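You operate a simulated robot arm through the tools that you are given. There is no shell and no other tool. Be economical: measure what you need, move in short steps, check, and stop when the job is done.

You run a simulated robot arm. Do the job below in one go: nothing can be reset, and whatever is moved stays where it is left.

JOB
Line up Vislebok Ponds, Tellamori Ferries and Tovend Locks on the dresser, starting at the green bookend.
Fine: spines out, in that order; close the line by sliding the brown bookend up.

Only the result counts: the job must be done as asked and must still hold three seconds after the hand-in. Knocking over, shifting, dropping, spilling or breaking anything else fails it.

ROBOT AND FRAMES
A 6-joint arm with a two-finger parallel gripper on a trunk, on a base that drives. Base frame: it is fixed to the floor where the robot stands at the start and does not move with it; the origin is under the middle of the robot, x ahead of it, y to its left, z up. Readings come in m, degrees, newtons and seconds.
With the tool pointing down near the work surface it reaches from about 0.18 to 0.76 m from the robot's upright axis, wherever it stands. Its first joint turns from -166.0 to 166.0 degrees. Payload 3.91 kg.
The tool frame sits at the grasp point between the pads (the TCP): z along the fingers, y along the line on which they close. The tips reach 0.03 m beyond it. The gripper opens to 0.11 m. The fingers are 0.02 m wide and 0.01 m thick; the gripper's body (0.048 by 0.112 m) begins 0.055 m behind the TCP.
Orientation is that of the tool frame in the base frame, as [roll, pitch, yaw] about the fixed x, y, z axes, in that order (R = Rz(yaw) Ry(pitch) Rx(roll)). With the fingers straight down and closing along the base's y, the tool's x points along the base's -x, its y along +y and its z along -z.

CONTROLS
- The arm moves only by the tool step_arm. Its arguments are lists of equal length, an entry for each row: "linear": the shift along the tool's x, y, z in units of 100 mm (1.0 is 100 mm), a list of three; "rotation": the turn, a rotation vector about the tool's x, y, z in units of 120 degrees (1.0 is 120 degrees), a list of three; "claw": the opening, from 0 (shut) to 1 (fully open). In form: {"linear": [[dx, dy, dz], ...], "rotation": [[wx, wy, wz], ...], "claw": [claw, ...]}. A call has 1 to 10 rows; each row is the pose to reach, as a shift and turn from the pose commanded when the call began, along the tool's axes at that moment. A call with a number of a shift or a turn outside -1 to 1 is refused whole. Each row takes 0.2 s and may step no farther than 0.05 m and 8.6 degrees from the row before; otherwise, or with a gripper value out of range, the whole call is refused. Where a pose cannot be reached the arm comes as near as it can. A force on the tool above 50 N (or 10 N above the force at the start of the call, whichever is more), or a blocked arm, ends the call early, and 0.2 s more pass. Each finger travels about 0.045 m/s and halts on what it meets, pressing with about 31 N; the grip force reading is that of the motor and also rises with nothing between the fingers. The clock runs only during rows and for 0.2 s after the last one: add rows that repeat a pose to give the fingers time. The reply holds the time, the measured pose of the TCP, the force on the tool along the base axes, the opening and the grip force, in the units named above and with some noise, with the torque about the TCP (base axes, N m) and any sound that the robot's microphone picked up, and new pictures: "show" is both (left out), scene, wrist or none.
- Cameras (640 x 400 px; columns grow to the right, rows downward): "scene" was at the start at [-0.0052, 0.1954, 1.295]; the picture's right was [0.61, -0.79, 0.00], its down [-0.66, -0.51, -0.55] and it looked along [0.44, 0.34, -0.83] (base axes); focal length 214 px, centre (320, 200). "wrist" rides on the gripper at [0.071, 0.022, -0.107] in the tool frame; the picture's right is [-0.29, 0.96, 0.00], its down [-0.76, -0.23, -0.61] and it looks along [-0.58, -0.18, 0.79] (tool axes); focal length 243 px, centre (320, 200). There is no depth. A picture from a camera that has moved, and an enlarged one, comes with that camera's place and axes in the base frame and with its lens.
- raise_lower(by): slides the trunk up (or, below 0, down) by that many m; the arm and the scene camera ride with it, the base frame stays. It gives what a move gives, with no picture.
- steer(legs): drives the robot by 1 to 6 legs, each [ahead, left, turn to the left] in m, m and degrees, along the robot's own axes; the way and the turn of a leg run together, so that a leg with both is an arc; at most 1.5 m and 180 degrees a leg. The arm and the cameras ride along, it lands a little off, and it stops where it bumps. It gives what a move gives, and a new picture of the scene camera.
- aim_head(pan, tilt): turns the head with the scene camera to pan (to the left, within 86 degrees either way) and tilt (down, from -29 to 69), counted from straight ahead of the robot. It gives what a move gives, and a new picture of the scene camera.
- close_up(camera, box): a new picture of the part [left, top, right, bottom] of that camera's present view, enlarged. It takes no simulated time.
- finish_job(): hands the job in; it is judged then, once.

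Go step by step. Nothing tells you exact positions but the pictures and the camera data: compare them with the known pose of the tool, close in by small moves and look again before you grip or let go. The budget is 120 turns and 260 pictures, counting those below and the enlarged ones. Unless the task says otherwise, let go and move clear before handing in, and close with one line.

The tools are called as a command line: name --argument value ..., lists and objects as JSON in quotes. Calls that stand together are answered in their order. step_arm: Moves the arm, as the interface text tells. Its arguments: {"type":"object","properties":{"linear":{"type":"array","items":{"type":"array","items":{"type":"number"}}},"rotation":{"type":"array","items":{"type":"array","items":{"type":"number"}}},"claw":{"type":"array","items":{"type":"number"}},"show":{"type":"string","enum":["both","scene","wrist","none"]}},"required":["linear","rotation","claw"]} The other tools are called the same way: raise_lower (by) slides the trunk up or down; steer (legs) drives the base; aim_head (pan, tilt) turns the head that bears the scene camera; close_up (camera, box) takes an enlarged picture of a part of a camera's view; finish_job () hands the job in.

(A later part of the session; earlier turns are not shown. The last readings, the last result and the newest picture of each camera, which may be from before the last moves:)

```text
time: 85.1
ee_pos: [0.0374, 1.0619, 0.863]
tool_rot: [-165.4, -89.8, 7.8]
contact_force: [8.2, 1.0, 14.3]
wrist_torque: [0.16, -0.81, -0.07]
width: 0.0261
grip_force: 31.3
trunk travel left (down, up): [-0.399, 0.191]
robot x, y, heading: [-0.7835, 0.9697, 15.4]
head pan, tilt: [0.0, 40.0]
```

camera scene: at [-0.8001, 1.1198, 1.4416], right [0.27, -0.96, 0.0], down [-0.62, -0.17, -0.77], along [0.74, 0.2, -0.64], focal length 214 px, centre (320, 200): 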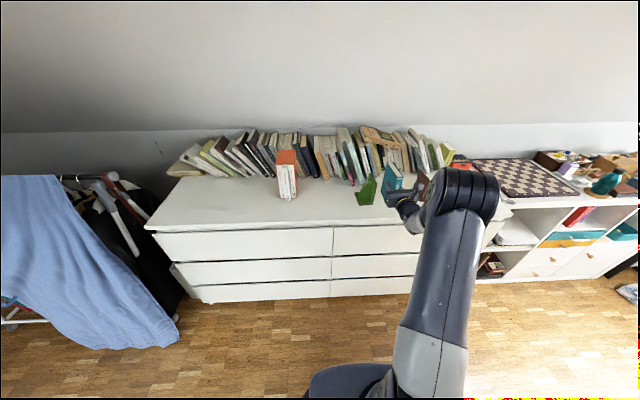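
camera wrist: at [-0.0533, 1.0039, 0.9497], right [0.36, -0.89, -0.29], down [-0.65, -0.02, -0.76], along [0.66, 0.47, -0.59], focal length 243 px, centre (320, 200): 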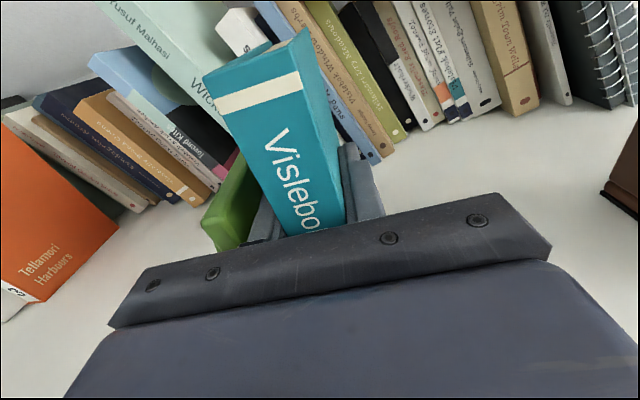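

step_arm --linear '[[0.01, 0, 0], [0.03, 0, 0], [0.03, 0, 0]]' --rotation '[[0, 0, 0], [0, 0, 0], [0, 0, 0]]' --claw '[0.1, 0.1, 0.1]' --show "none"

step_arm --linear '[[0, 0, 0], [0, 0, 0], [0, 0, 0]]' --rotation '[[0, 0, 0], [0, 0, 0], [0, 0, 0]]' --claw '[0.25, 0.29, 0.3]' --show "wrist"

close_up --camera "scene" --box '[336, 155, 432, 215]'

```text
time: 85.9
ee_pos: [0.0355, 1.0632, 0.8612]
tool_rot: [-166.6, -89.4, 9.0]
contact_force: [-0.8, -0.2, 1.7]
wrist_torque: [0.02, -0.27, -0.02]
width: 0.0256
grip_force: 31.2
trunk travel left (down, up): [-0.399, 0.191]
robot x, y, heading: [-0.7806, 0.9644, 15.3]
head pan, tilt: [0.0, 40.0]
```

```text
time: 86.7
ee_pos: [0.0377, 1.0624, 0.8634]
tool_rot: [-163.6, -89.7, 6.0]
contact_force: [0.8, -0.8, -0.3]
wrist_torque: [0.01, -0.01, 0.03]
width: 0.033
grip_force: 0.2
trunk travel left (down, up): [-0.399, 0.191]
robot x, y, heading: [-0.7827, 0.9677, 15.4]
head pan, tilt: [0.0, 40.0]
camera wrist: at [-0.0537, 1.0035, 0.9339], right [0.36, -0.89, -0.29], down [-0.65, -0.02, -0.76], along [0.66, 0.47, -0.59], focal length 243 px, centre (320, 200)
```

wrist: 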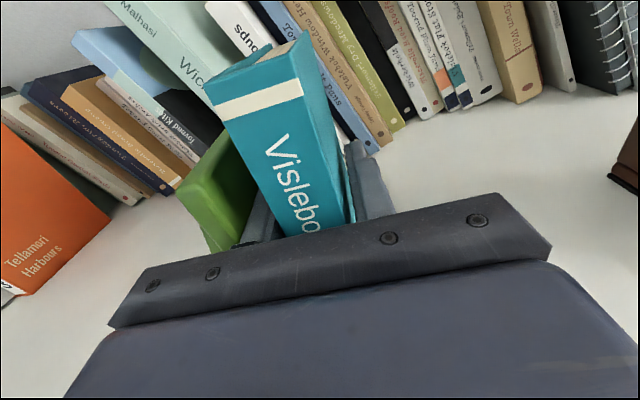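

```text
6.67 times, centred on (384, 185) of scene
camera zoom: at [-0.8002, 1.1198, 1.4416], right [0.27, -0.96, 0.0], down [-0.62, -0.17, -0.77], along [0.74, 0.2, -0.64], focal length 1430 px, centre (-107, 300)
```

zoom: 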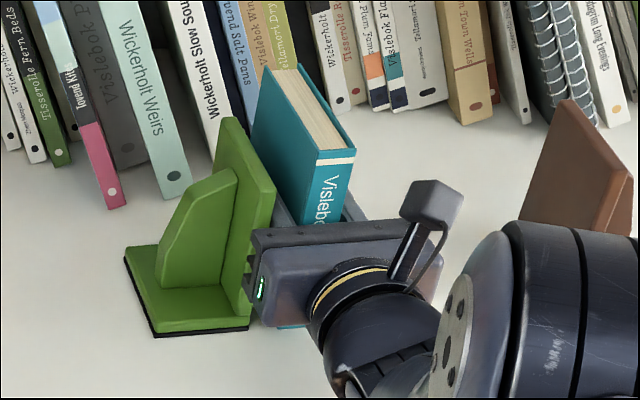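

Teal stands upright, z of the dresser ≈0.78. I'll raise the open fingers to the book's top 2 cm (above the 12 cm green plate), regrip there and slide it left against the plate.

step_arm --linear '[[0.15, 0, 0], [0.3, 0, 0], [0.45, 0, 0], [0.6, 0, 0], [0.67, 0, 0]]' --rotation '[[0, 0, 0], [0, 0, 0], [0, 0, 0], [0, 0, 0], [0, 0, 0]]' --claw '[0.3, 0.3, 0.3, 0.3, 0.3]' --show "wrist"

close_up --camera "scene" --box '[336, 155, 432, 215]'

```text
time: 87.9
ee_pos: [0.0379, 1.061, 0.9305]
tool_rot: [-161.7, -89.7, 4.1]
contact_force: [0.0, -0.1, 0.0]
wrist_torque: [0.01, -0.03, 0.01]
width: 0.0328
grip_force: 0.0
trunk travel left (down, up): [-0.399, 0.191]
robot x, y, heading: [-0.7825, 0.9655, 15.4]
head pan, tilt: [0.0, 40.0]
camera wrist: at [-0.0534, 1.0022, 1.0003], right [0.36, -0.88, -0.29], down [-0.65, -0.02, -0.76], along [0.66, 0.47, -0.59], focal length 243 px, centre (320, 200)
```

wrist: 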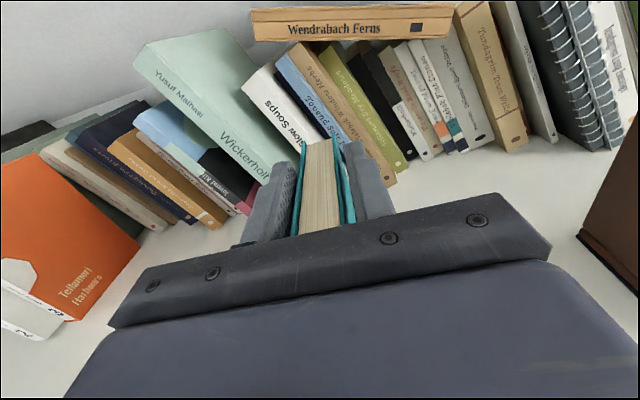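

```text
6.67 times, centred on (384, 185) of scene
camera zoom: at [-0.8002, 1.1198, 1.4416], right [0.27, -0.96, 0.0], down [-0.62, -0.17, -0.77], along [0.74, 0.2, -0.64], focal length 1430 px, centre (-107, 300)
```

zoom: 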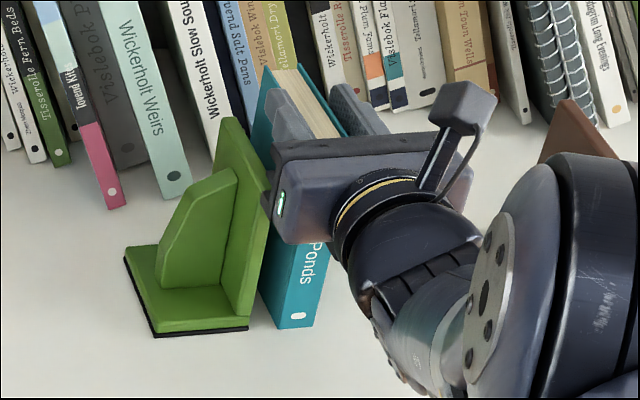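

Finger bottoms are ~2 cm above the plate top. Regrip and slide left 13 mm.

step_arm --linear '[[0, 0, 0], [0, 0, 0], [0, 0, 0], [0, -0.03, 0], [0, -0.06, 0], [0, -0.09, 0], [0, -0.12, 0], [0, -0.13, 0]]' --rotation '[[0, 0, 0], [0, 0, 0], [0, 0, 0], [0, 0, 0], [0, 0, 0], [0, 0, 0], [0, 0, 0], [0, 0, 0]]' --claw '[0.2, 0.15, 0.15, 0.15, 0.15, 0.15, 0.15, 0.15]' --show "none"

close_up --camera "scene" --box '[345, 165, 409, 205]'

```text
time: 89.7
ee_pos: [0.0322, 1.0759, 0.9299]
tool_rot: [-161.1, -89.7, 3.6]
contact_force: [-0.3, -0.4, -0.9]
wrist_torque: [-0.06, 0.01, -0.02]
width: 0.0256
grip_force: 31.3
trunk travel left (down, up): [-0.399, 0.191]
robot x, y, heading: [-0.7827, 0.9662, 15.4]
head pan, tilt: [0.0, 40.0]
```

```text
10.00 times, centred on (377, 185) of scene
camera zoom: at [-0.8, 1.1198, 1.4416], right [0.27, -0.96, 0.0], down [-0.62, -0.17, -0.77], along [0.74, 0.2, -0.64], focal length 2145 px, centre (-250, 350)
```

zoom: 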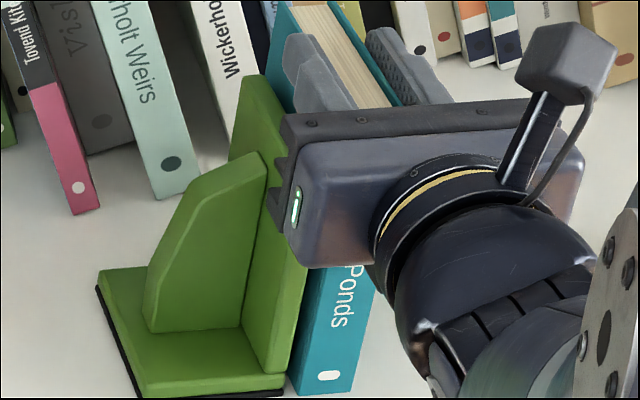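

Gap now about 4 mm. A further 2.5 mm.

step_arm --linear '[[0, -0.012, 0], [0, -0.025, 0], [0, -0.025, 0]]' --rotation '[[0, 0, 0], [0, 0, 0], [0, 0, 0]]' --claw '[0.15, 0.15, 0.15]' --show "none"

close_up --camera "scene" --box '[361, 185, 393, 205]'

```text
time: 90.5
ee_pos: [0.0308, 1.0766, 0.9308]
tool_rot: [-163.9, -89.7, 6.2]
contact_force: [-1.0, -0.1, -0.4]
wrist_torque: [-0.03, 0.07, -0.01]
width: 0.0257
grip_force: 31.1
trunk travel left (down, up): [-0.399, 0.191]
robot x, y, heading: [-0.7863, 0.964, 15.5]
head pan, tilt: [0.0, 40.0]
```

```text
16.00 times, centred on (377, 195) of scene
camera zoom: at [-0.7999, 1.1198, 1.4416], right [0.27, -0.96, 0.0], down [-0.62, -0.17, -0.77], along [0.74, 0.2, -0.64], focal length 3432 px, centre (-592, 280)
```

zoom: 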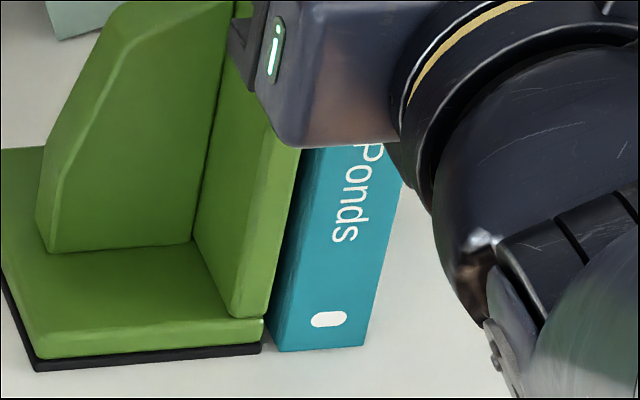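

step_arm --linear '[[0, -0.012, 0], [0, -0.025, 0], [0, -0.025, 0]]' --rotation '[[0, 0, 0], [0, 0, 0], [0, 0, 0]]' --claw '[0.15, 0.15, 0.15]' --show "none"

close_up --camera "scene" --box '[361, 185, 393, 205]'

```text
time: 91.3
ee_pos: [0.0306, 1.079, 0.9328]
tool_rot: [-164.5, -89.7, 6.8]
contact_force: [0.2, 0.2, -0.8]
wrist_torque: [-0.04, 0.04, 0.01]
width: 0.0259
grip_force: 30.5
trunk travel left (down, up): [-0.399, 0.191]
robot x, y, heading: [-0.7832, 0.9657, 15.5]
head pan, tilt: [0.0, 40.0]
```

```text
16.00 times, centred on (377, 195) of scene
camera zoom: at [-0.7999, 1.1198, 1.4416], right [0.27, -0.96, 0.0], down [-0.62, -0.17, -0.77], along [0.74, 0.2, -0.64], focal length 3432 px, centre (-592, 280)
```

zoom: 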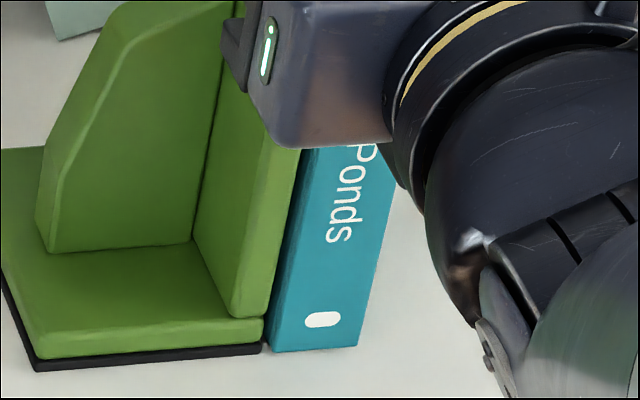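

step_arm --linear '[[0, -0.01, 0], [0, -0.02, 0], [0, -0.02, 0]]' --rotation '[[0, 0, 0], [0, 0, 0], [0, 0, 0]]' --claw '[0.15, 0.15, 0.15]' --show "wrist"

close_up --camera "scene" --box '[361, 185, 393, 205]'

```text
time: 92.1
ee_pos: [0.0295, 1.082, 0.9317]
tool_rot: [-164.1, -89.6, 6.4]
contact_force: [0.6, -0.4, 0.0]
wrist_torque: [-0.02, 0.0, 0.0]
width: 0.0259
grip_force: 31.5
trunk travel left (down, up): [-0.399, 0.191]
robot x, y, heading: [-0.7804, 0.9661, 15.3]
head pan, tilt: [0.0, 40.0]
camera wrist: at [-0.0609, 1.0218, 1.0014], right [0.36, -0.89, -0.29], down [-0.65, -0.02, -0.76], along [0.66, 0.47, -0.59], focal length 243 px, centre (320, 200)
```

wrist: 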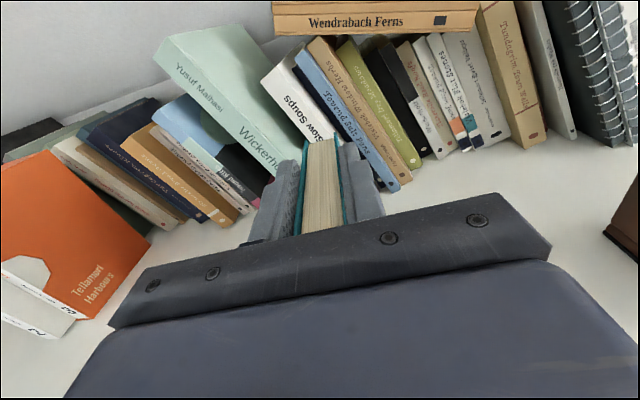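

```text
16.00 times, centred on (377, 195) of scene
camera zoom: at [-0.7999, 1.1198, 1.4416], right [0.27, -0.96, 0.0], down [-0.62, -0.17, -0.77], along [0.74, 0.2, -0.64], focal length 3432 px, centre (-592, 280)
```

zoom: 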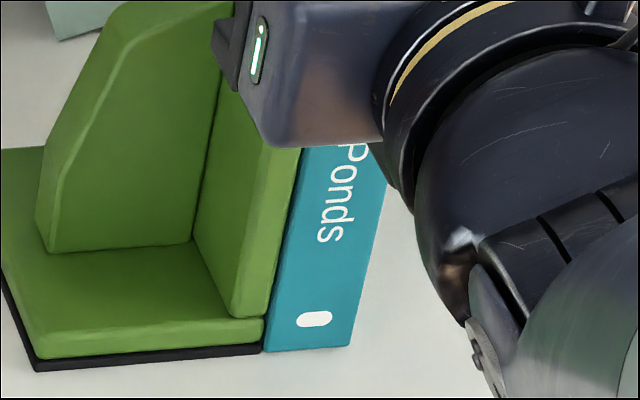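

Teal is flush with the green plate and green hasn't moved. Release and back away.

step_arm --linear '[[0, 0, 0], [0, 0, 0], [0, 0, -0.15], [0, 0, -0.35], [0, 0, -0.6], [0, 0, -0.8], [0, 0, -1]]' --rotation '[[0, 0, 0], [0, 0, 0], [0, 0, 0], [0, 0, 0], [0, 0, 0], [0, 0, 0], [0, 0, 0]]' --claw '[0.29, 0.31, 0.31, 0.31, 0.31, 0.31, 0.31]' --show "none"

close_up --camera "scene" --box '[336, 155, 432, 215]'

close_up --camera "wrist" --box '[0, 0, 640, 400]'

```text
time: 93.7
ee_pos: [-0.0624, 1.0429, 0.9329]
tool_rot: [-163.4, -89.6, 5.9]
contact_force: [-0.8, 0.6, -0.2]
wrist_torque: [0.03, -0.01, 0.0]
width: 0.0341
grip_force: 0.1
trunk travel left (down, up): [-0.399, 0.191]
robot x, y, heading: [-0.7856, 0.9659, 15.2]
head pan, tilt: [0.0, 40.0]
```

```text
6.67 times, centred on (384, 185) of scene
camera zoom: at [-0.8002, 1.1198, 1.4416], right [0.27, -0.96, 0.0], down [-0.62, -0.17, -0.77], along [0.74, 0.2, -0.64], focal length 1430 px, centre (-107, 300)
```

zoom: 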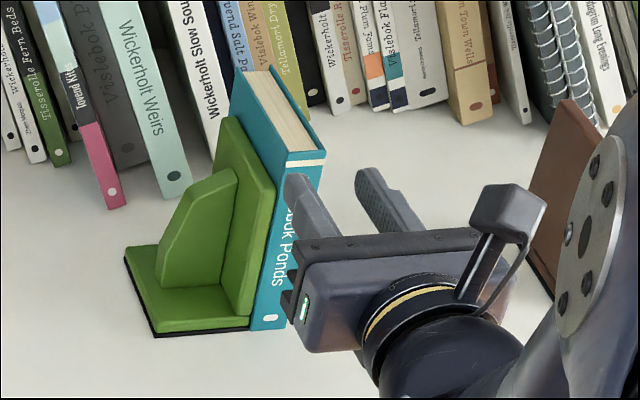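

```text
1.00 times, centred on (320, 200) of wrist
camera zoom: at [-0.1521, 0.9839, 1.0021], right [0.36, -0.89, -0.29], down [-0.65, -0.02, -0.76], along [0.66, 0.47, -0.59], focal length 243 px, centre (320, 200)
```

zoom: 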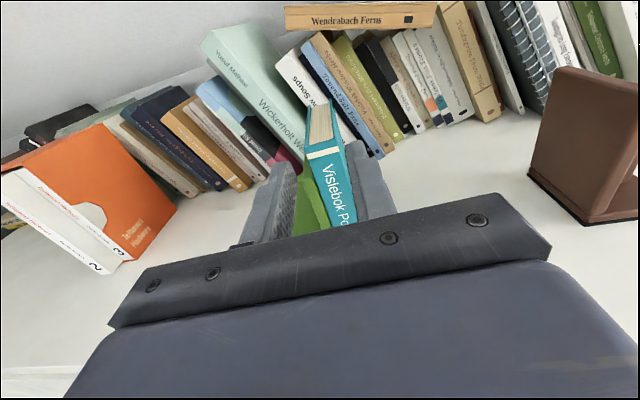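

Teal stands in place. Now back to the shelf for purple Tellamori Ferries: retreat, drive right and lower the trunk.

steer --legs '[[-0.15, 0, -4.3], [0.094, -1.129, 0]]'

raise_lower --by -0.31

aim_head --pan 0 --tilt 50

```text
time: 100.4
ee_pos: [0.1001, -0.1417, 0.9328]
tool_rot: [-163.6, -89.7, 0.6]
contact_force: [-0.1, 1.6, -0.1]
wrist_torque: [0.02, -0.01, 0.02]
width: 0.0341
grip_force: 0.1
trunk travel left (down, up): [-0.399, 0.191]
robot x, y, heading: [-0.6297, -0.1492, 10.0]
head pan, tilt: [0.0, 40.0]
camera scene: at [-0.6286, 0.0023, 1.4416], right [0.17, -0.98, 0.0], down [-0.63, -0.11, -0.77], along [0.75, 0.13, -0.64], focal length 214 px, centre (320, 200)
```

scene: 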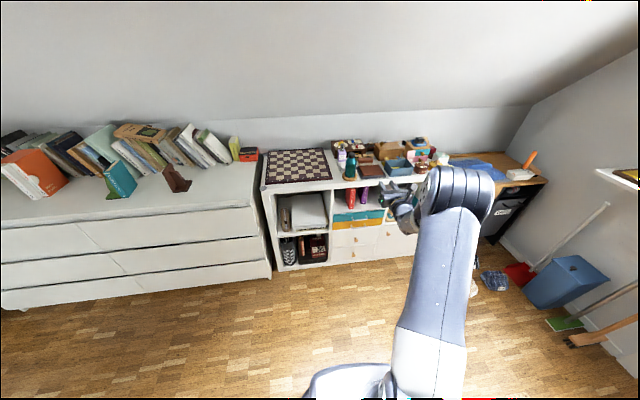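

```text
time: 103.5
ee_pos: [0.1, -0.1427, 0.6224]
tool_rot: [-163.0, -89.6, 0.1]
contact_force: [-0.7, 0.2, 0.1]
wrist_torque: [0.0, -0.01, -0.01]
width: 0.0343
grip_force: 0.0
trunk travel left (down, up): [-0.089, 0.501]
robot x, y, heading: [-0.6252, -0.1528, 9.9]
head pan, tilt: [0.0, 40.0]
```

```text
time: 104.2
ee_pos: [0.101, -0.1423, 0.622]
tool_rot: [-163.1, -89.7, 0.2]
contact_force: [-0.5, -0.2, -0.1]
wrist_torque: [0.0, -0.01, 0.02]
width: 0.0339
grip_force: 0.0
trunk travel left (down, up): [-0.089, 0.501]
robot x, y, heading: [-0.626, -0.1516, 9.9]
head pan, tilt: [0.0, 50.0]
camera scene: at [-0.6365, 0.0008, 1.1175], right [0.17, -0.98, 0.0], down [-0.75, -0.13, -0.64], along [0.63, 0.11, -0.77], focal length 214 px, centre (320, 200)
```

scene: 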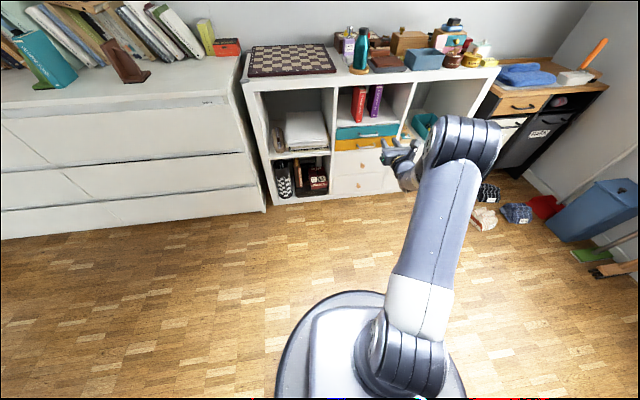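

Next: drive ahead to the pre-grasp for purple.

steer --legs '[[0.2095, -0.0386, 1.0]]'

step_arm --linear '[[0, 0, 0], [0, 0, 0]]' --rotation '[[0, 0, 0], [0, 0, 0]]' --claw '[0.4, 0.4]' --show "wrist"

close_up --camera "wrist" --box '[240, 60, 432, 180]'

```text
time: 105.8
ee_pos: [0.3107, -0.1307, 0.6218]
tool_rot: [-163.1, -89.7, 1.0]
contact_force: [0.2, -0.2, 0.1]
wrist_torque: [0.01, 0.0, 0.01]
width: 0.0341
grip_force: 0.1
trunk travel left (down, up): [-0.089, 0.501]
robot x, y, heading: [-0.4163, -0.1517, 10.9]
head pan, tilt: [0.0, 50.0]
camera scene: at [-0.4287, -0.0001, 1.1174], right [0.19, -0.98, 0.0], down [-0.75, -0.15, -0.64], along [0.63, 0.12, -0.77], focal length 214 px, centre (320, 200)
```

scene: 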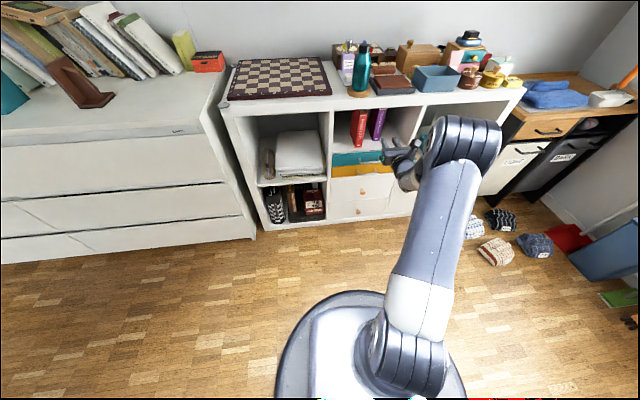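

```text
time: 106.5
ee_pos: [0.3103, -0.1325, 0.622]
tool_rot: [-163.1, -89.8, 1.0]
contact_force: [0.7, -0.1, -0.3]
wrist_torque: [-0.05, 0.01, 0.02]
width: 0.0441
grip_force: 0.0
trunk travel left (down, up): [-0.089, 0.501]
robot x, y, heading: [-0.4141, -0.1529, 10.7]
head pan, tilt: [0.0, 50.0]
camera wrist: at [0.215, -0.1838, 0.6921], right [0.29, -0.91, -0.29], down [-0.65, 0.03, -0.76], along [0.7, 0.41, -0.59], focal length 243 px, centre (320, 200)
```

wrist: 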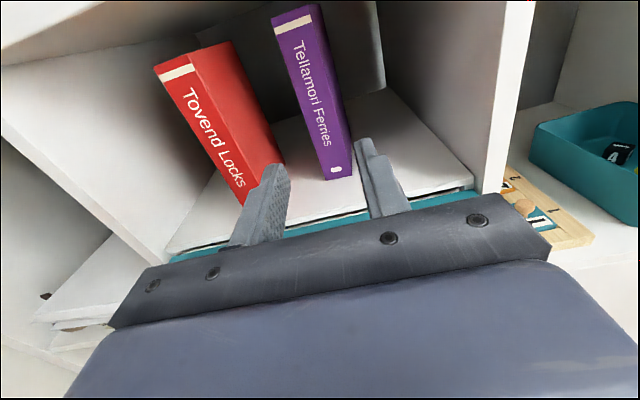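

```text
3.33 times, centred on (336, 120) of wrist
camera zoom: at [0.215, -0.1838, 0.6921], right [0.29, -0.91, -0.29], down [-0.65, 0.03, -0.76], along [0.7, 0.41, -0.59], focal length 809 px, centre (267, 467)
```

zoom: 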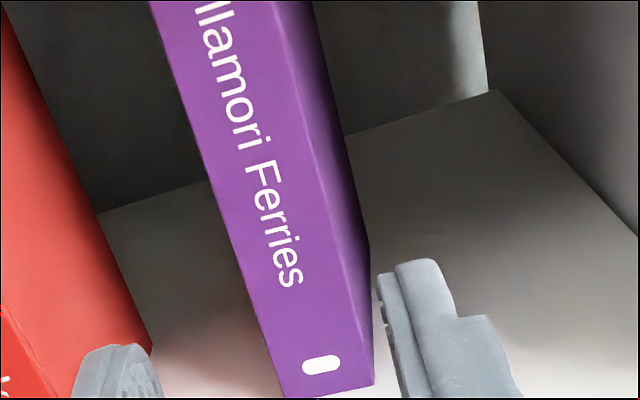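

The purple spine seems farther back than I expected. I'll check with the scene camera.

close_up --camera "scene" --box '[340, 90, 436, 150]'

```text
6.67 times, centred on (388, 120) of scene
camera zoom: at [-0.4287, -0.0001, 1.1174], right [0.19, -0.98, 0.0], down [-0.75, -0.15, -0.64], along [0.63, 0.12, -0.77], focal length 1430 px, centre (-133, 733)
```

zoom: 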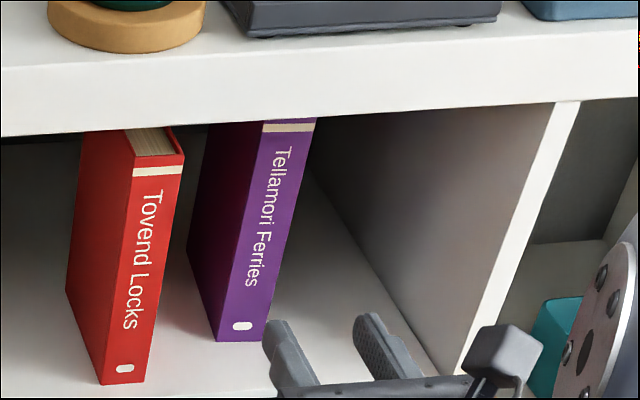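

Confirmed: purple got nudged back by ~35 mm and turned ~2–3° (harmless, it still stands). I'll adjust yaw and approach in two moves.

step_arm --linear '[[0, 0.03, 0.1], [0, 0.03, 0.25], [0, 0.03, 0.4], [0, 0.03, 0.55], [0, 0.03, 0.7]]' --rotation '[[-0.017, 0, 0], [-0.017, 0, 0], [-0.017, 0, 0], [-0.017, 0, 0], [-0.017, 0, 0]]' --claw '[0.42, 0.42, 0.42, 0.42, 0.42]' --show "wrist"

close_up --camera "wrist" --box '[208, 40, 432, 180]'

```text
time: 107.7
ee_pos: [0.3776, -0.1123, 0.6215]
tool_rot: [-165.3, -89.7, 1.3]
contact_force: [-0.7, 0.3, 0.1]
wrist_torque: [-0.02, -0.01, 0.01]
width: 0.0461
grip_force: 0.0
trunk travel left (down, up): [-0.089, 0.501]
robot x, y, heading: [-0.4139, -0.151, 10.7]
head pan, tilt: [0.0, 50.0]
camera wrist: at [0.2809, -0.1613, 0.6918], right [0.26, -0.92, -0.29], down [-0.65, 0.05, -0.76], along [0.71, 0.39, -0.59], focal length 243 px, centre (320, 200)
```

wrist: 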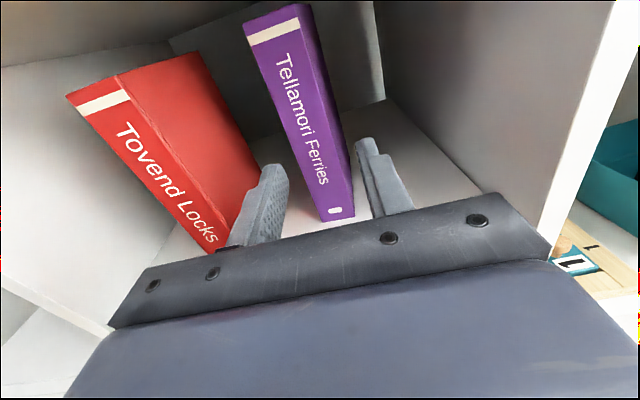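

```text
2.86 times, centred on (320, 110) of wrist
camera zoom: at [0.2809, -0.1613, 0.6918], right [0.26, -0.92, -0.29], down [-0.65, 0.05, -0.76], along [0.71, 0.39, -0.59], focal length 693 px, centre (320, 457)
```

zoom: 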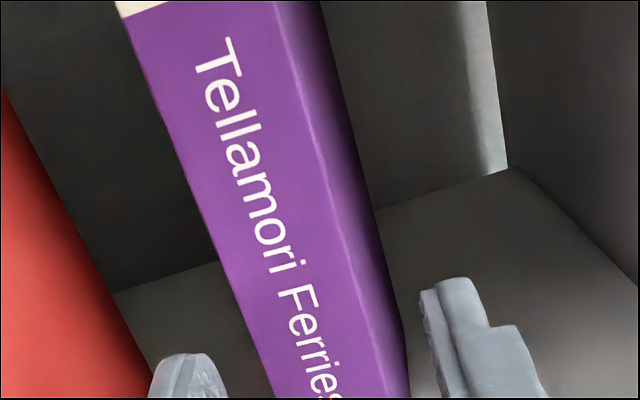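

Purple's centre is 6.5 mm left of the axis. Correct and slide in.

step_arm --linear '[[0, -0.065, 0.05], [0, -0.065, 0.15], [0, -0.065, 0.25], [0, -0.065, 0.35], [0, -0.065, 0.45], [0, -0.065, 0.55], [0, -0.065, 0.65], [0, -0.065, 0.75], [0, -0.065, 0.85], [0, -0.065, 0.95]]' --rotation '[[0, 0, 0], [0, 0, 0], [0, 0, 0], [0, 0, 0], [0, 0, 0], [0, 0, 0], [0, 0, 0], [0, 0, 0], [0, 0, 0], [0, 0, 0]]' --claw '[0.42, 0.42, 0.42, 0.42, 0.42, 0.42, 0.42, 0.42, 0.42, 0.42]' --show "wrist"

close_up --camera "scene" --box '[340, 90, 436, 150]'

```text
time: 109.8
ee_pos: [0.4673, -0.0801, 0.6225]
tool_rot: [-164.0, -89.8, -0.1]
contact_force: [-0.4, 0.6, 0.2]
wrist_torque: [-0.01, -0.03, 0.0]
width: 0.0462
grip_force: 0.1
trunk travel left (down, up): [-0.089, 0.501]
robot x, y, heading: [-0.4162, -0.1506, 11.0]
head pan, tilt: [0.0, 50.0]
camera wrist: at [0.3699, -0.1294, 0.6916], right [0.26, -0.92, -0.29], down [-0.65, 0.05, -0.76], along [0.71, 0.39, -0.59], focal length 243 px, centre (320, 200)
```

wrist: 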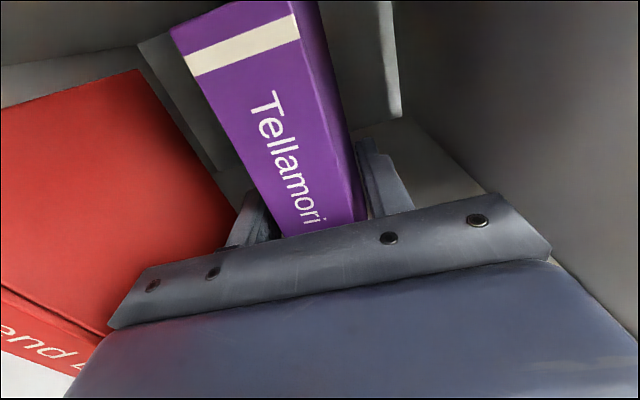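

```text
6.67 times, centred on (388, 120) of scene
camera zoom: at [-0.4287, -0.0001, 1.1174], right [0.19, -0.98, 0.0], down [-0.75, -0.15, -0.64], along [0.63, 0.12, -0.77], focal length 1430 px, centre (-133, 733)
```

zoom: 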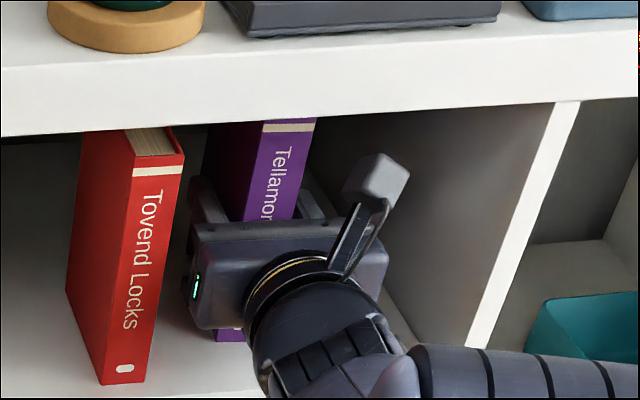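

Purple is between the fingers. Close, lift slightly and pull out.

step_arm --linear '[[0, 0, 0], [0, 0, 0], [0, 0, 0], [0, 0, 0], [0.03, 0, 0], [0.07, 0, 0], [0.08, 0, 0]]' --rotation '[[0, 0, 0], [0, 0, 0], [0, 0, 0], [0, 0, 0], [0, 0, 0], [0, 0, 0], [0, 0, 0]]' --claw '[0.3, 0.2, 0.15, 0.15, 0.15, 0.15, 0.15]' --show "none"

step_arm --linear '[[0, 0, -0.15], [0, 0, -0.3], [0, 0, -0.5], [0, 0, -0.7], [0, 0, -0.85], [0, 0, -1]]' --rotation '[[0, 0, 0], [0, 0, 0], [0, 0, 0], [0, 0, 0], [0, 0, 0], [0, 0, 0]]' --claw '[0.15, 0.15, 0.15, 0.15, 0.15, 0.15]' --show "both"

```text
time: 111.5
ee_pos: [0.4675, -0.0813, 0.6284]
tool_rot: [-166.5, -89.6, 2.5]
contact_force: [-0.1, 0.3, -3.9]
wrist_torque: [0.01, 0.06, 0.01]
width: 0.0317
grip_force: 31.3
trunk travel left (down, up): [-0.089, 0.501]
robot x, y, heading: [-0.4127, -0.1487, 11.0]
head pan, tilt: [0.0, 50.0]
```

```text
time: 112.8
ee_pos: [0.3705, -0.1083, 0.6284]
tool_rot: [-168.7, -89.7, 4.6]
contact_force: [-0.2, 0.4, -4.1]
wrist_torque: [-0.04, 0.06, 0.01]
width: 0.0319
grip_force: 31.6
trunk travel left (down, up): [-0.089, 0.501]
robot x, y, heading: [-0.4138, -0.1545, 11.1]
head pan, tilt: [0.0, 50.0]
camera scene: at [-0.4283, -0.0001, 1.1174], right [0.19, -0.98, 0.0], down [-0.75, -0.15, -0.64], along [0.63, 0.12, -0.77], focal length 214 px, centre (320, 200)
camera wrist: at [0.2741, -0.1575, 0.6979], right [0.26, -0.92, -0.29], down [-0.65, 0.05, -0.76], along [0.71, 0.39, -0.59], focal length 243 px, centre (320, 200)
```

scene: 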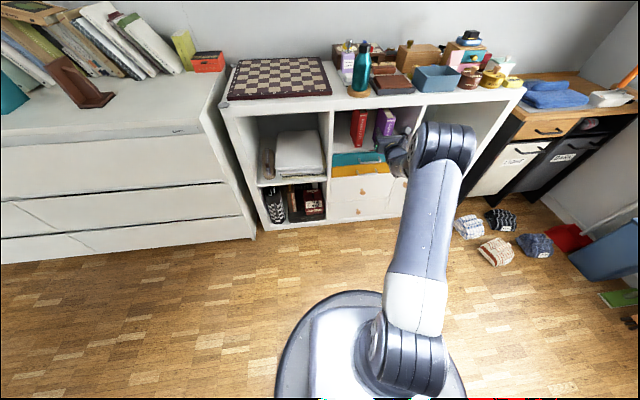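
wrist: 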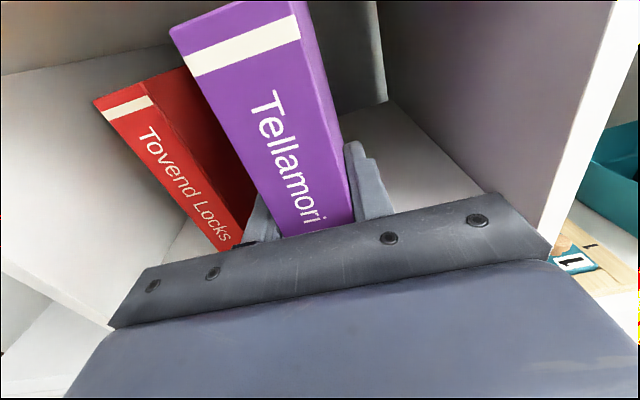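

Purple is out of its slot. Back off, raise, and drive to the dresser again.

steer --legs '[[-0.25, -0.022, 0]]'

raise_lower --by 0.31

steer --legs '[[-0.086, 0.1, 0], [0, 1.007, 0]]'

aim_head --pan 0 --tilt 40

```text
time: 114.7
ee_pos: [0.1314, -0.1784, 0.6285]
tool_rot: [-165.8, -89.7, 1.6]
contact_force: [-0.9, 0.2, -3.9]
wrist_torque: [0.0, 0.07, -0.01]
width: 0.0318
grip_force: 31.0
trunk travel left (down, up): [-0.089, 0.501]
robot x, y, heading: [-0.6538, -0.2214, 10.8]
head pan, tilt: [0.0, 50.0]
camera scene: at [-0.6695, -0.0692, 1.1174], right [0.19, -0.98, 0.0], down [-0.75, -0.15, -0.64], along [0.63, 0.12, -0.77], focal length 214 px, centre (320, 200)
```

scene: 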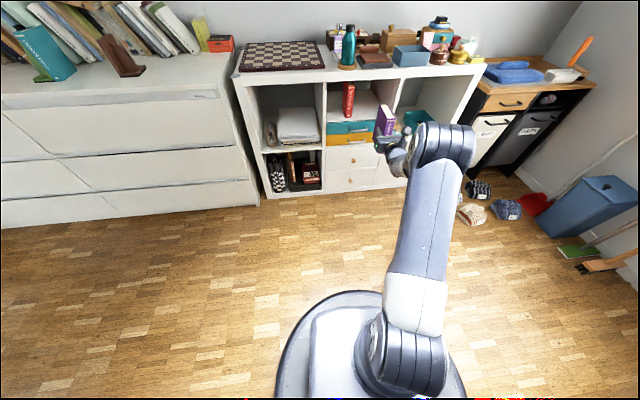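

```text
time: 117.8
ee_pos: [0.1299, -0.1778, 0.9369]
tool_rot: [-166.4, -89.6, 2.3]
contact_force: [-0.6, -0.2, -4.4]
wrist_torque: [-0.04, 0.09, 0.0]
width: 0.0318
grip_force: 31.4
trunk travel left (down, up): [-0.399, 0.191]
robot x, y, heading: [-0.6541, -0.2216, 11.1]
head pan, tilt: [0.0, 50.0]
```

```text
time: 123.9
ee_pos: [-0.1612, 0.8862, 0.9375]
tool_rot: [-165.9, -89.6, 1.3]
contact_force: [-0.7, 0.1, -3.4]
wrist_torque: [-0.02, 0.1, -0.04]
width: 0.0321
grip_force: 31.1
trunk travel left (down, up): [-0.399, 0.191]
robot x, y, heading: [-0.9496, 0.8505, 10.4]
head pan, tilt: [0.0, 50.0]
camera scene: at [-0.9596, 1.0011, 1.4274], right [0.18, -0.98, 0.0], down [-0.75, -0.14, -0.64], along [0.63, 0.12, -0.77], focal length 214 px, centre (320, 200)
```

scene: 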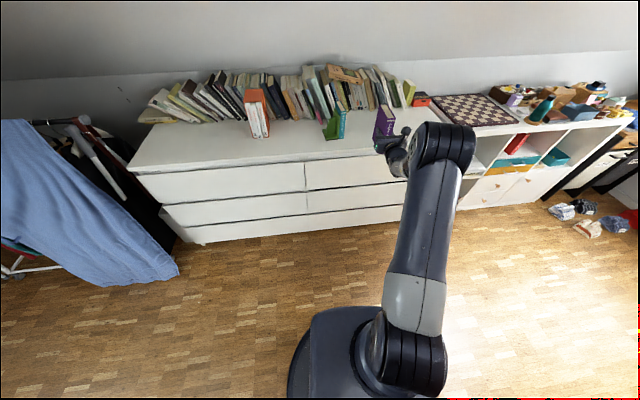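

```text
time: 124.6
ee_pos: [-0.1607, 0.8871, 0.9377]
tool_rot: [-166.9, -89.6, 2.4]
contact_force: [0.4, -0.4, -3.5]
wrist_torque: [0.0, 0.1, 0.01]
width: 0.032
grip_force: 30.9
trunk travel left (down, up): [-0.399, 0.191]
robot x, y, heading: [-0.9467, 0.848, 10.5]
head pan, tilt: [0.0, 40.0]
camera scene: at [-0.9518, 1.0026, 1.4416], right [0.18, -0.98, 0.0], down [-0.63, -0.12, -0.77], along [0.75, 0.14, -0.64], focal length 214 px, centre (320, 200)
```

scene: 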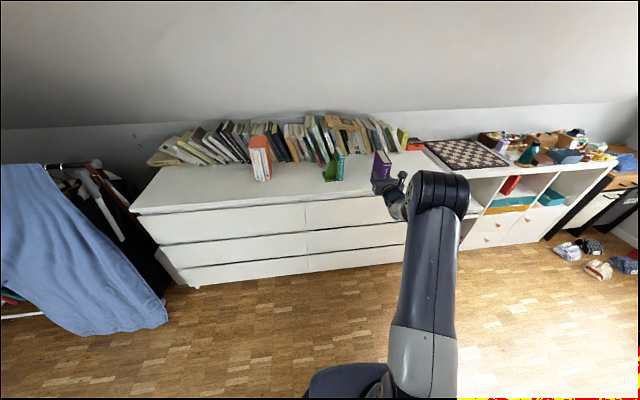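

steer --legs '[[0.1266, -0.0104, 7.0]]'

close_up --camera "scene" --box '[320, 130, 480, 230]'

```text
time: 125.9
ee_pos: [-0.0445, 1.0015, 0.9374]
tool_rot: [-166.3, -89.6, 8.7]
contact_force: [-0.3, -0.4, -2.9]
wrist_torque: [-0.07, 0.11, -0.02]
width: 0.0319
grip_force: 31.1
trunk travel left (down, up): [-0.399, 0.191]
robot x, y, heading: [-0.8231, 0.8718, 17.4]
head pan, tilt: [0.0, 40.0]
camera scene: at [-0.8436, 1.0219, 1.4416], right [0.3, -0.95, 0.0], down [-0.61, -0.19, -0.77], along [0.73, 0.23, -0.64], focal length 214 px, centre (320, 200)
```

scene: 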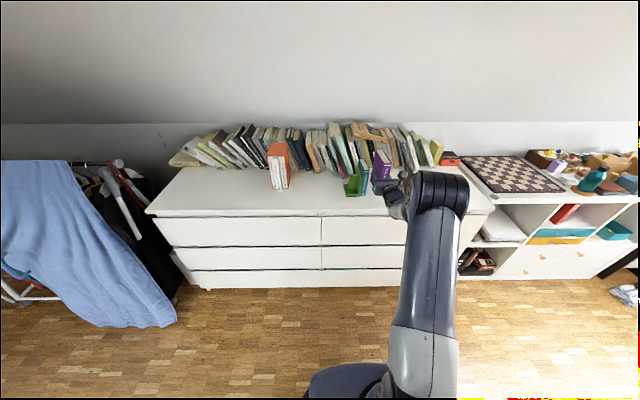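

```text
4.00 times, centred on (400, 180) of scene
camera zoom: at [-0.8436, 1.0219, 1.4416], right [0.3, -0.95, 0.0], down [-0.61, -0.19, -0.77], along [0.73, 0.23, -0.64], focal length 858 px, centre (0, 280)
```

zoom: 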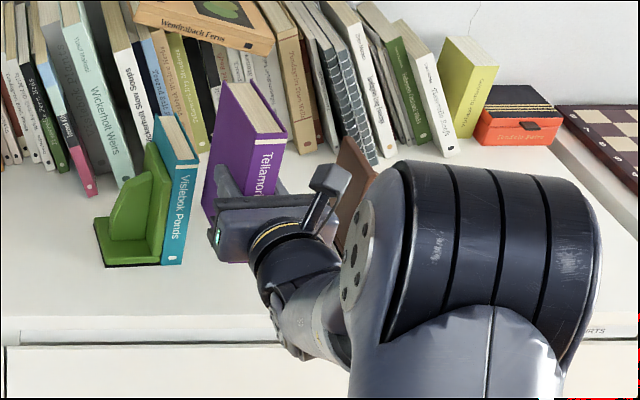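

Well aligned, ~46 mm right of teal's centre. Move in at height, then lower.

step_arm --linear '[[-0.15, -0.01, 0.15], [-0.3, -0.01, 0.3], [-0.45, -0.01, 0.45], [-0.55, -0.01, 0.6], [-0.6, -0.01, 0.75], [-0.6, -0.01, 0.9], [-0.6, -0.01, 1.0]]' --rotation '[[0, 0, 0], [0, 0, 0], [0, 0, 0], [0, 0, 0], [0, 0, 0], [0, 0, 0], [0, 0, 0]]' --claw '[0.15, 0.15, 0.15, 0.15, 0.15, 0.15, 0.15]' --show "wrist"

close_up --camera "scene" --box '[336, 150, 432, 210]'

```text
time: 127.5
ee_pos: [0.048, 1.0396, 0.8754]
tool_rot: [-162.4, -89.6, 4.8]
contact_force: [0.0, 0.6, -4.4]
wrist_torque: [-0.05, 0.09, -0.02]
width: 0.0317
grip_force: 31.1
trunk travel left (down, up): [-0.399, 0.191]
robot x, y, heading: [-0.823, 0.8642, 17.7]
head pan, tilt: [0.0, 40.0]
camera wrist: at [-0.043, 0.981, 0.9459], right [0.36, -0.88, -0.29], down [-0.66, -0.02, -0.75], along [0.66, 0.47, -0.59], focal length 243 px, centre (320, 200)
```

wrist: 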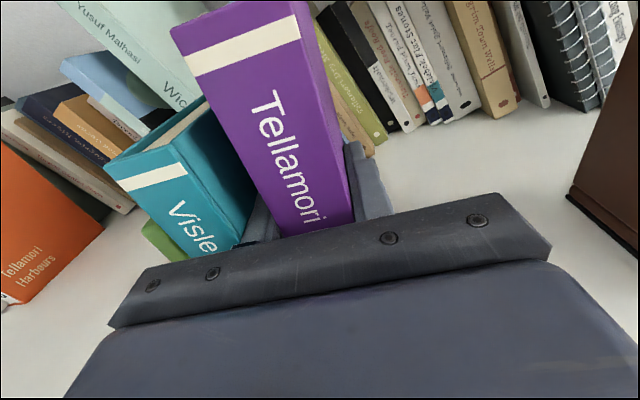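

```text
6.67 times, centred on (384, 180) of scene
camera zoom: at [-0.8433, 1.022, 1.4416], right [0.3, -0.95, 0.0], down [-0.61, -0.19, -0.77], along [0.73, 0.23, -0.64], focal length 1430 px, centre (-107, 333)
```

zoom: 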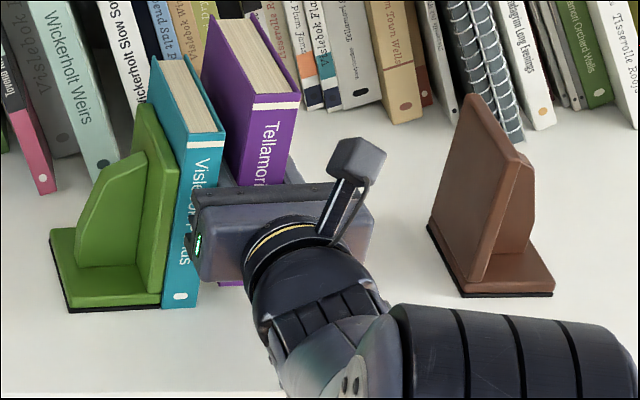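

Lower onto the surface.

step_arm --linear '[[-0.05, 0, 0], [-0.09, 0, 0], [-0.11, 0, 0], [-0.12, 0, 0], [-0.13, 0, 0], [-0.14, 0, 0]]' --rotation '[[0, 0, 0], [0, 0, 0], [0, 0, 0], [0, 0, 0], [0, 0, 0], [0, 0, 0]]' --claw '[0.15, 0.15, 0.15, 0.15, 0.15, 0.15]' --show "none"

```text
time: 128.9
ee_pos: [0.0471, 1.0404, 0.8626]
tool_rot: [-168.4, -89.5, 10.8]
contact_force: [0.0, -0.2, -3.9]
wrist_torque: [-0.03, 0.07, 0.04]
width: 0.0321
grip_force: 30.9
trunk travel left (down, up): [-0.399, 0.191]
robot x, y, heading: [-0.8193, 0.8677, 17.5]
head pan, tilt: [0.0, 40.0]
```

step_arm --linear '[[-0.01, 0, 0], [-0.02, 0, 0], [-0.03, 0, 0], [-0.03, 0, 0]]' --rotation '[[0, 0, 0], [0, 0, 0], [0, 0, 0], [0, 0, 0]]' --claw '[0.15, 0.15, 0.15, 0.15]' --show "none"

```text
time: 129.9
ee_pos: [0.0465, 1.0421, 0.8597]
tool_rot: [-165.7, -89.7, 8.1]
contact_force: [2.1, 1.1, -0.7]
wrist_torque: [0.11, -0.41, 0.06]
width: 0.032
grip_force: 30.5
trunk travel left (down, up): [-0.399, 0.191]
robot x, y, heading: [-0.8202, 0.8739, 17.5]
head pan, tilt: [0.0, 40.0]
```

Just touching. Release and retreat straight back.

step_arm --linear '[[0, 0, 0], [0, 0, 0], [0, 0, -0.1], [0, 0, -0.3], [0, 0, -0.55], [0, 0, -0.8], [0, 0, -1]]' --rotation '[[0, 0, 0], [0, 0, 0], [0, 0, 0], [0, 0, 0], [0, 0, 0], [0, 0, 0], [0, 0, 0]]' --claw '[0.34, 0.345, 0.345, 0.345, 0.345, 0.345, 0.345]' --show "wrist"

close_up --camera "scene" --box '[336, 150, 432, 210]'

```text
time: 131.5
ee_pos: [-0.0448, 1.0036, 0.8619]
tool_rot: [-161.6, -89.7, 4.0]
contact_force: [-0.6, -1.0, -1.1]
wrist_torque: [-0.01, -0.01, 0.04]
width: 0.0376
grip_force: 0.0
trunk travel left (down, up): [-0.399, 0.191]
robot x, y, heading: [-0.8207, 0.8729, 17.2]
head pan, tilt: [0.0, 40.0]
camera wrist: at [-0.1364, 0.9437, 0.9313], right [0.36, -0.88, -0.29], down [-0.65, -0.02, -0.76], along [0.66, 0.47, -0.59], focal length 243 px, centre (320, 200)
```

wrist: 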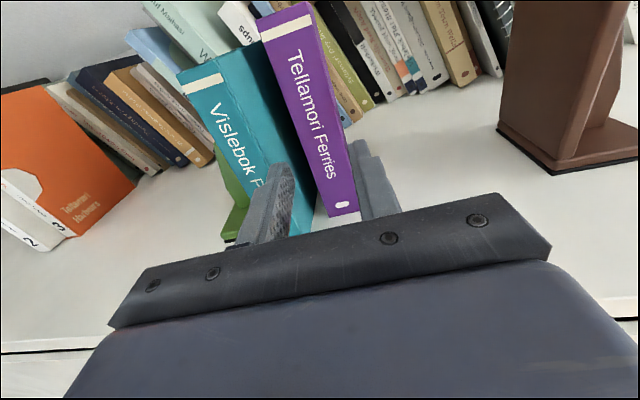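

```text
6.67 times, centred on (384, 180) of scene
camera zoom: at [-0.8439, 1.022, 1.4416], right [0.3, -0.95, 0.0], down [-0.61, -0.19, -0.77], along [0.73, 0.23, -0.64], focal length 1430 px, centre (-107, 333)
```

zoom: 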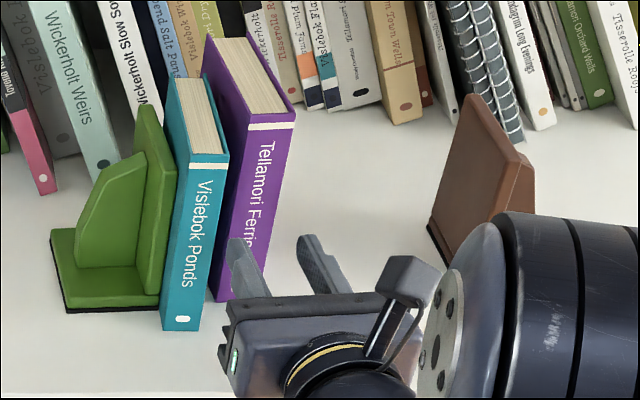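

The left finger dragged teal forward by about 26 mm while retreating (the fingers are thicker than assumed). I'll push teal's spine back in with closed fingertips, at low height.

step_arm --linear '[[0, 0, -0.3], [-0.1, -0.1, -0.3], [-0.2, -0.3, -0.3], [-0.2, -0.41, -0.3], [-0.2, -0.41, -0.3], [-0.2, -0.41, -0.1], [-0.2, -0.41, 0.0]]' --rotation '[[0, 0, 0], [0, 0, 0], [0, 0, 0], [0, 0, 0], [0, 0, 0], [0, 0, 0], [0, 0, 0]]' --claw '[0.3, 0.15, 0, 0, 0, 0, 0]' --show "wrist"

close_up --camera "scene" --box '[336, 150, 432, 210]'

```text
time: 133.1
ee_pos: [-0.0615, 1.0408, 0.8414]
tool_rot: [-165.8, -89.7, 8.1]
contact_force: [-0.3, -0.2, 0.3]
wrist_torque: [0.01, 0.01, -0.01]
width: 0.0003
grip_force: 30.8
trunk travel left (down, up): [-0.399, 0.191]
robot x, y, heading: [-0.8215, 0.8718, 17.5]
head pan, tilt: [0.0, 40.0]
camera wrist: at [-0.1521, 0.9819, 0.9114], right [0.36, -0.88, -0.29], down [-0.65, -0.02, -0.76], along [0.66, 0.47, -0.59], focal length 243 px, centre (320, 200)
```

wrist: 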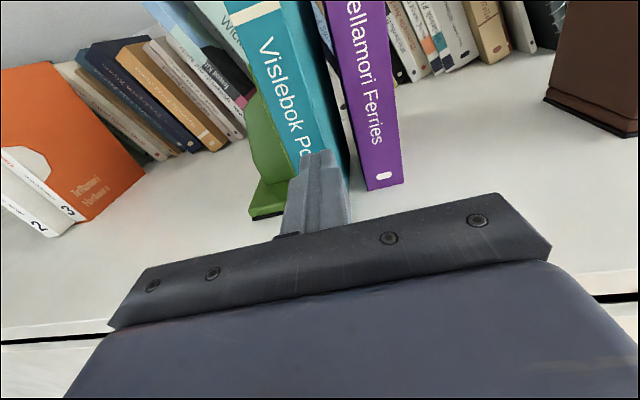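

```text
6.67 times, centred on (384, 180) of scene
camera zoom: at [-0.8439, 1.0219, 1.4416], right [0.3, -0.95, 0.0], down [-0.61, -0.19, -0.77], along [0.73, 0.23, -0.64], focal length 1430 px, centre (-107, 333)
```

zoom: 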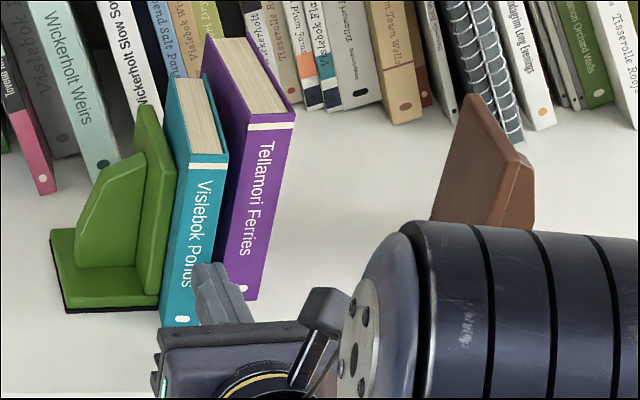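

Lined up on teal's spine; push forward ~33 mm.

step_arm --linear '[[0, 0, 0.08], [0, 0, 0.14], [0, 0, 0.2], [0, 0, 0.26], [0, 0, 0.31], [0, 0, 0.31]]' --rotation '[[0, 0, 0], [0, 0, 0], [0, 0, 0], [0, 0, 0], [0, 0, 0], [0, 0, 0]]' --claw '[0, 0, 0, 0, 0, 0]' --show "none"

close_up --camera "scene" --box '[336, 150, 432, 210]'

```text
time: 134.5
ee_pos: [-0.0328, 1.0534, 0.8414]
tool_rot: [-165.5, -89.6, 8.0]
contact_force: [-0.3, -0.7, 1.0]
wrist_torque: [0.01, 0.0, -0.03]
width: 0.0002
grip_force: 31.3
trunk travel left (down, up): [-0.399, 0.191]
robot x, y, heading: [-0.8206, 0.8685, 17.8]
head pan, tilt: [0.0, 40.0]
```

```text
6.67 times, centred on (384, 180) of scene
camera zoom: at [-0.8441, 1.0219, 1.4416], right [0.3, -0.95, 0.0], down [-0.61, -0.19, -0.77], along [0.73, 0.23, -0.64], focal length 1430 px, centre (-107, 333)
```

zoom: 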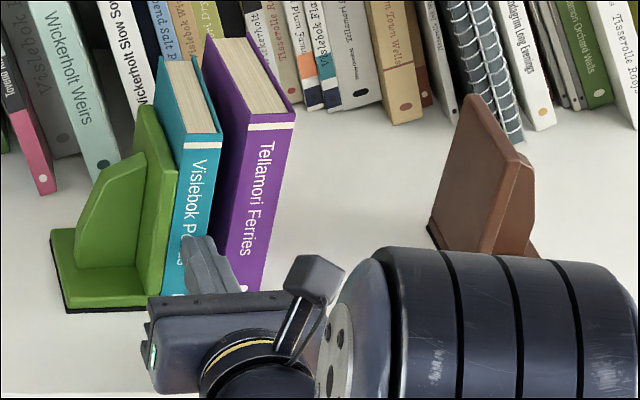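

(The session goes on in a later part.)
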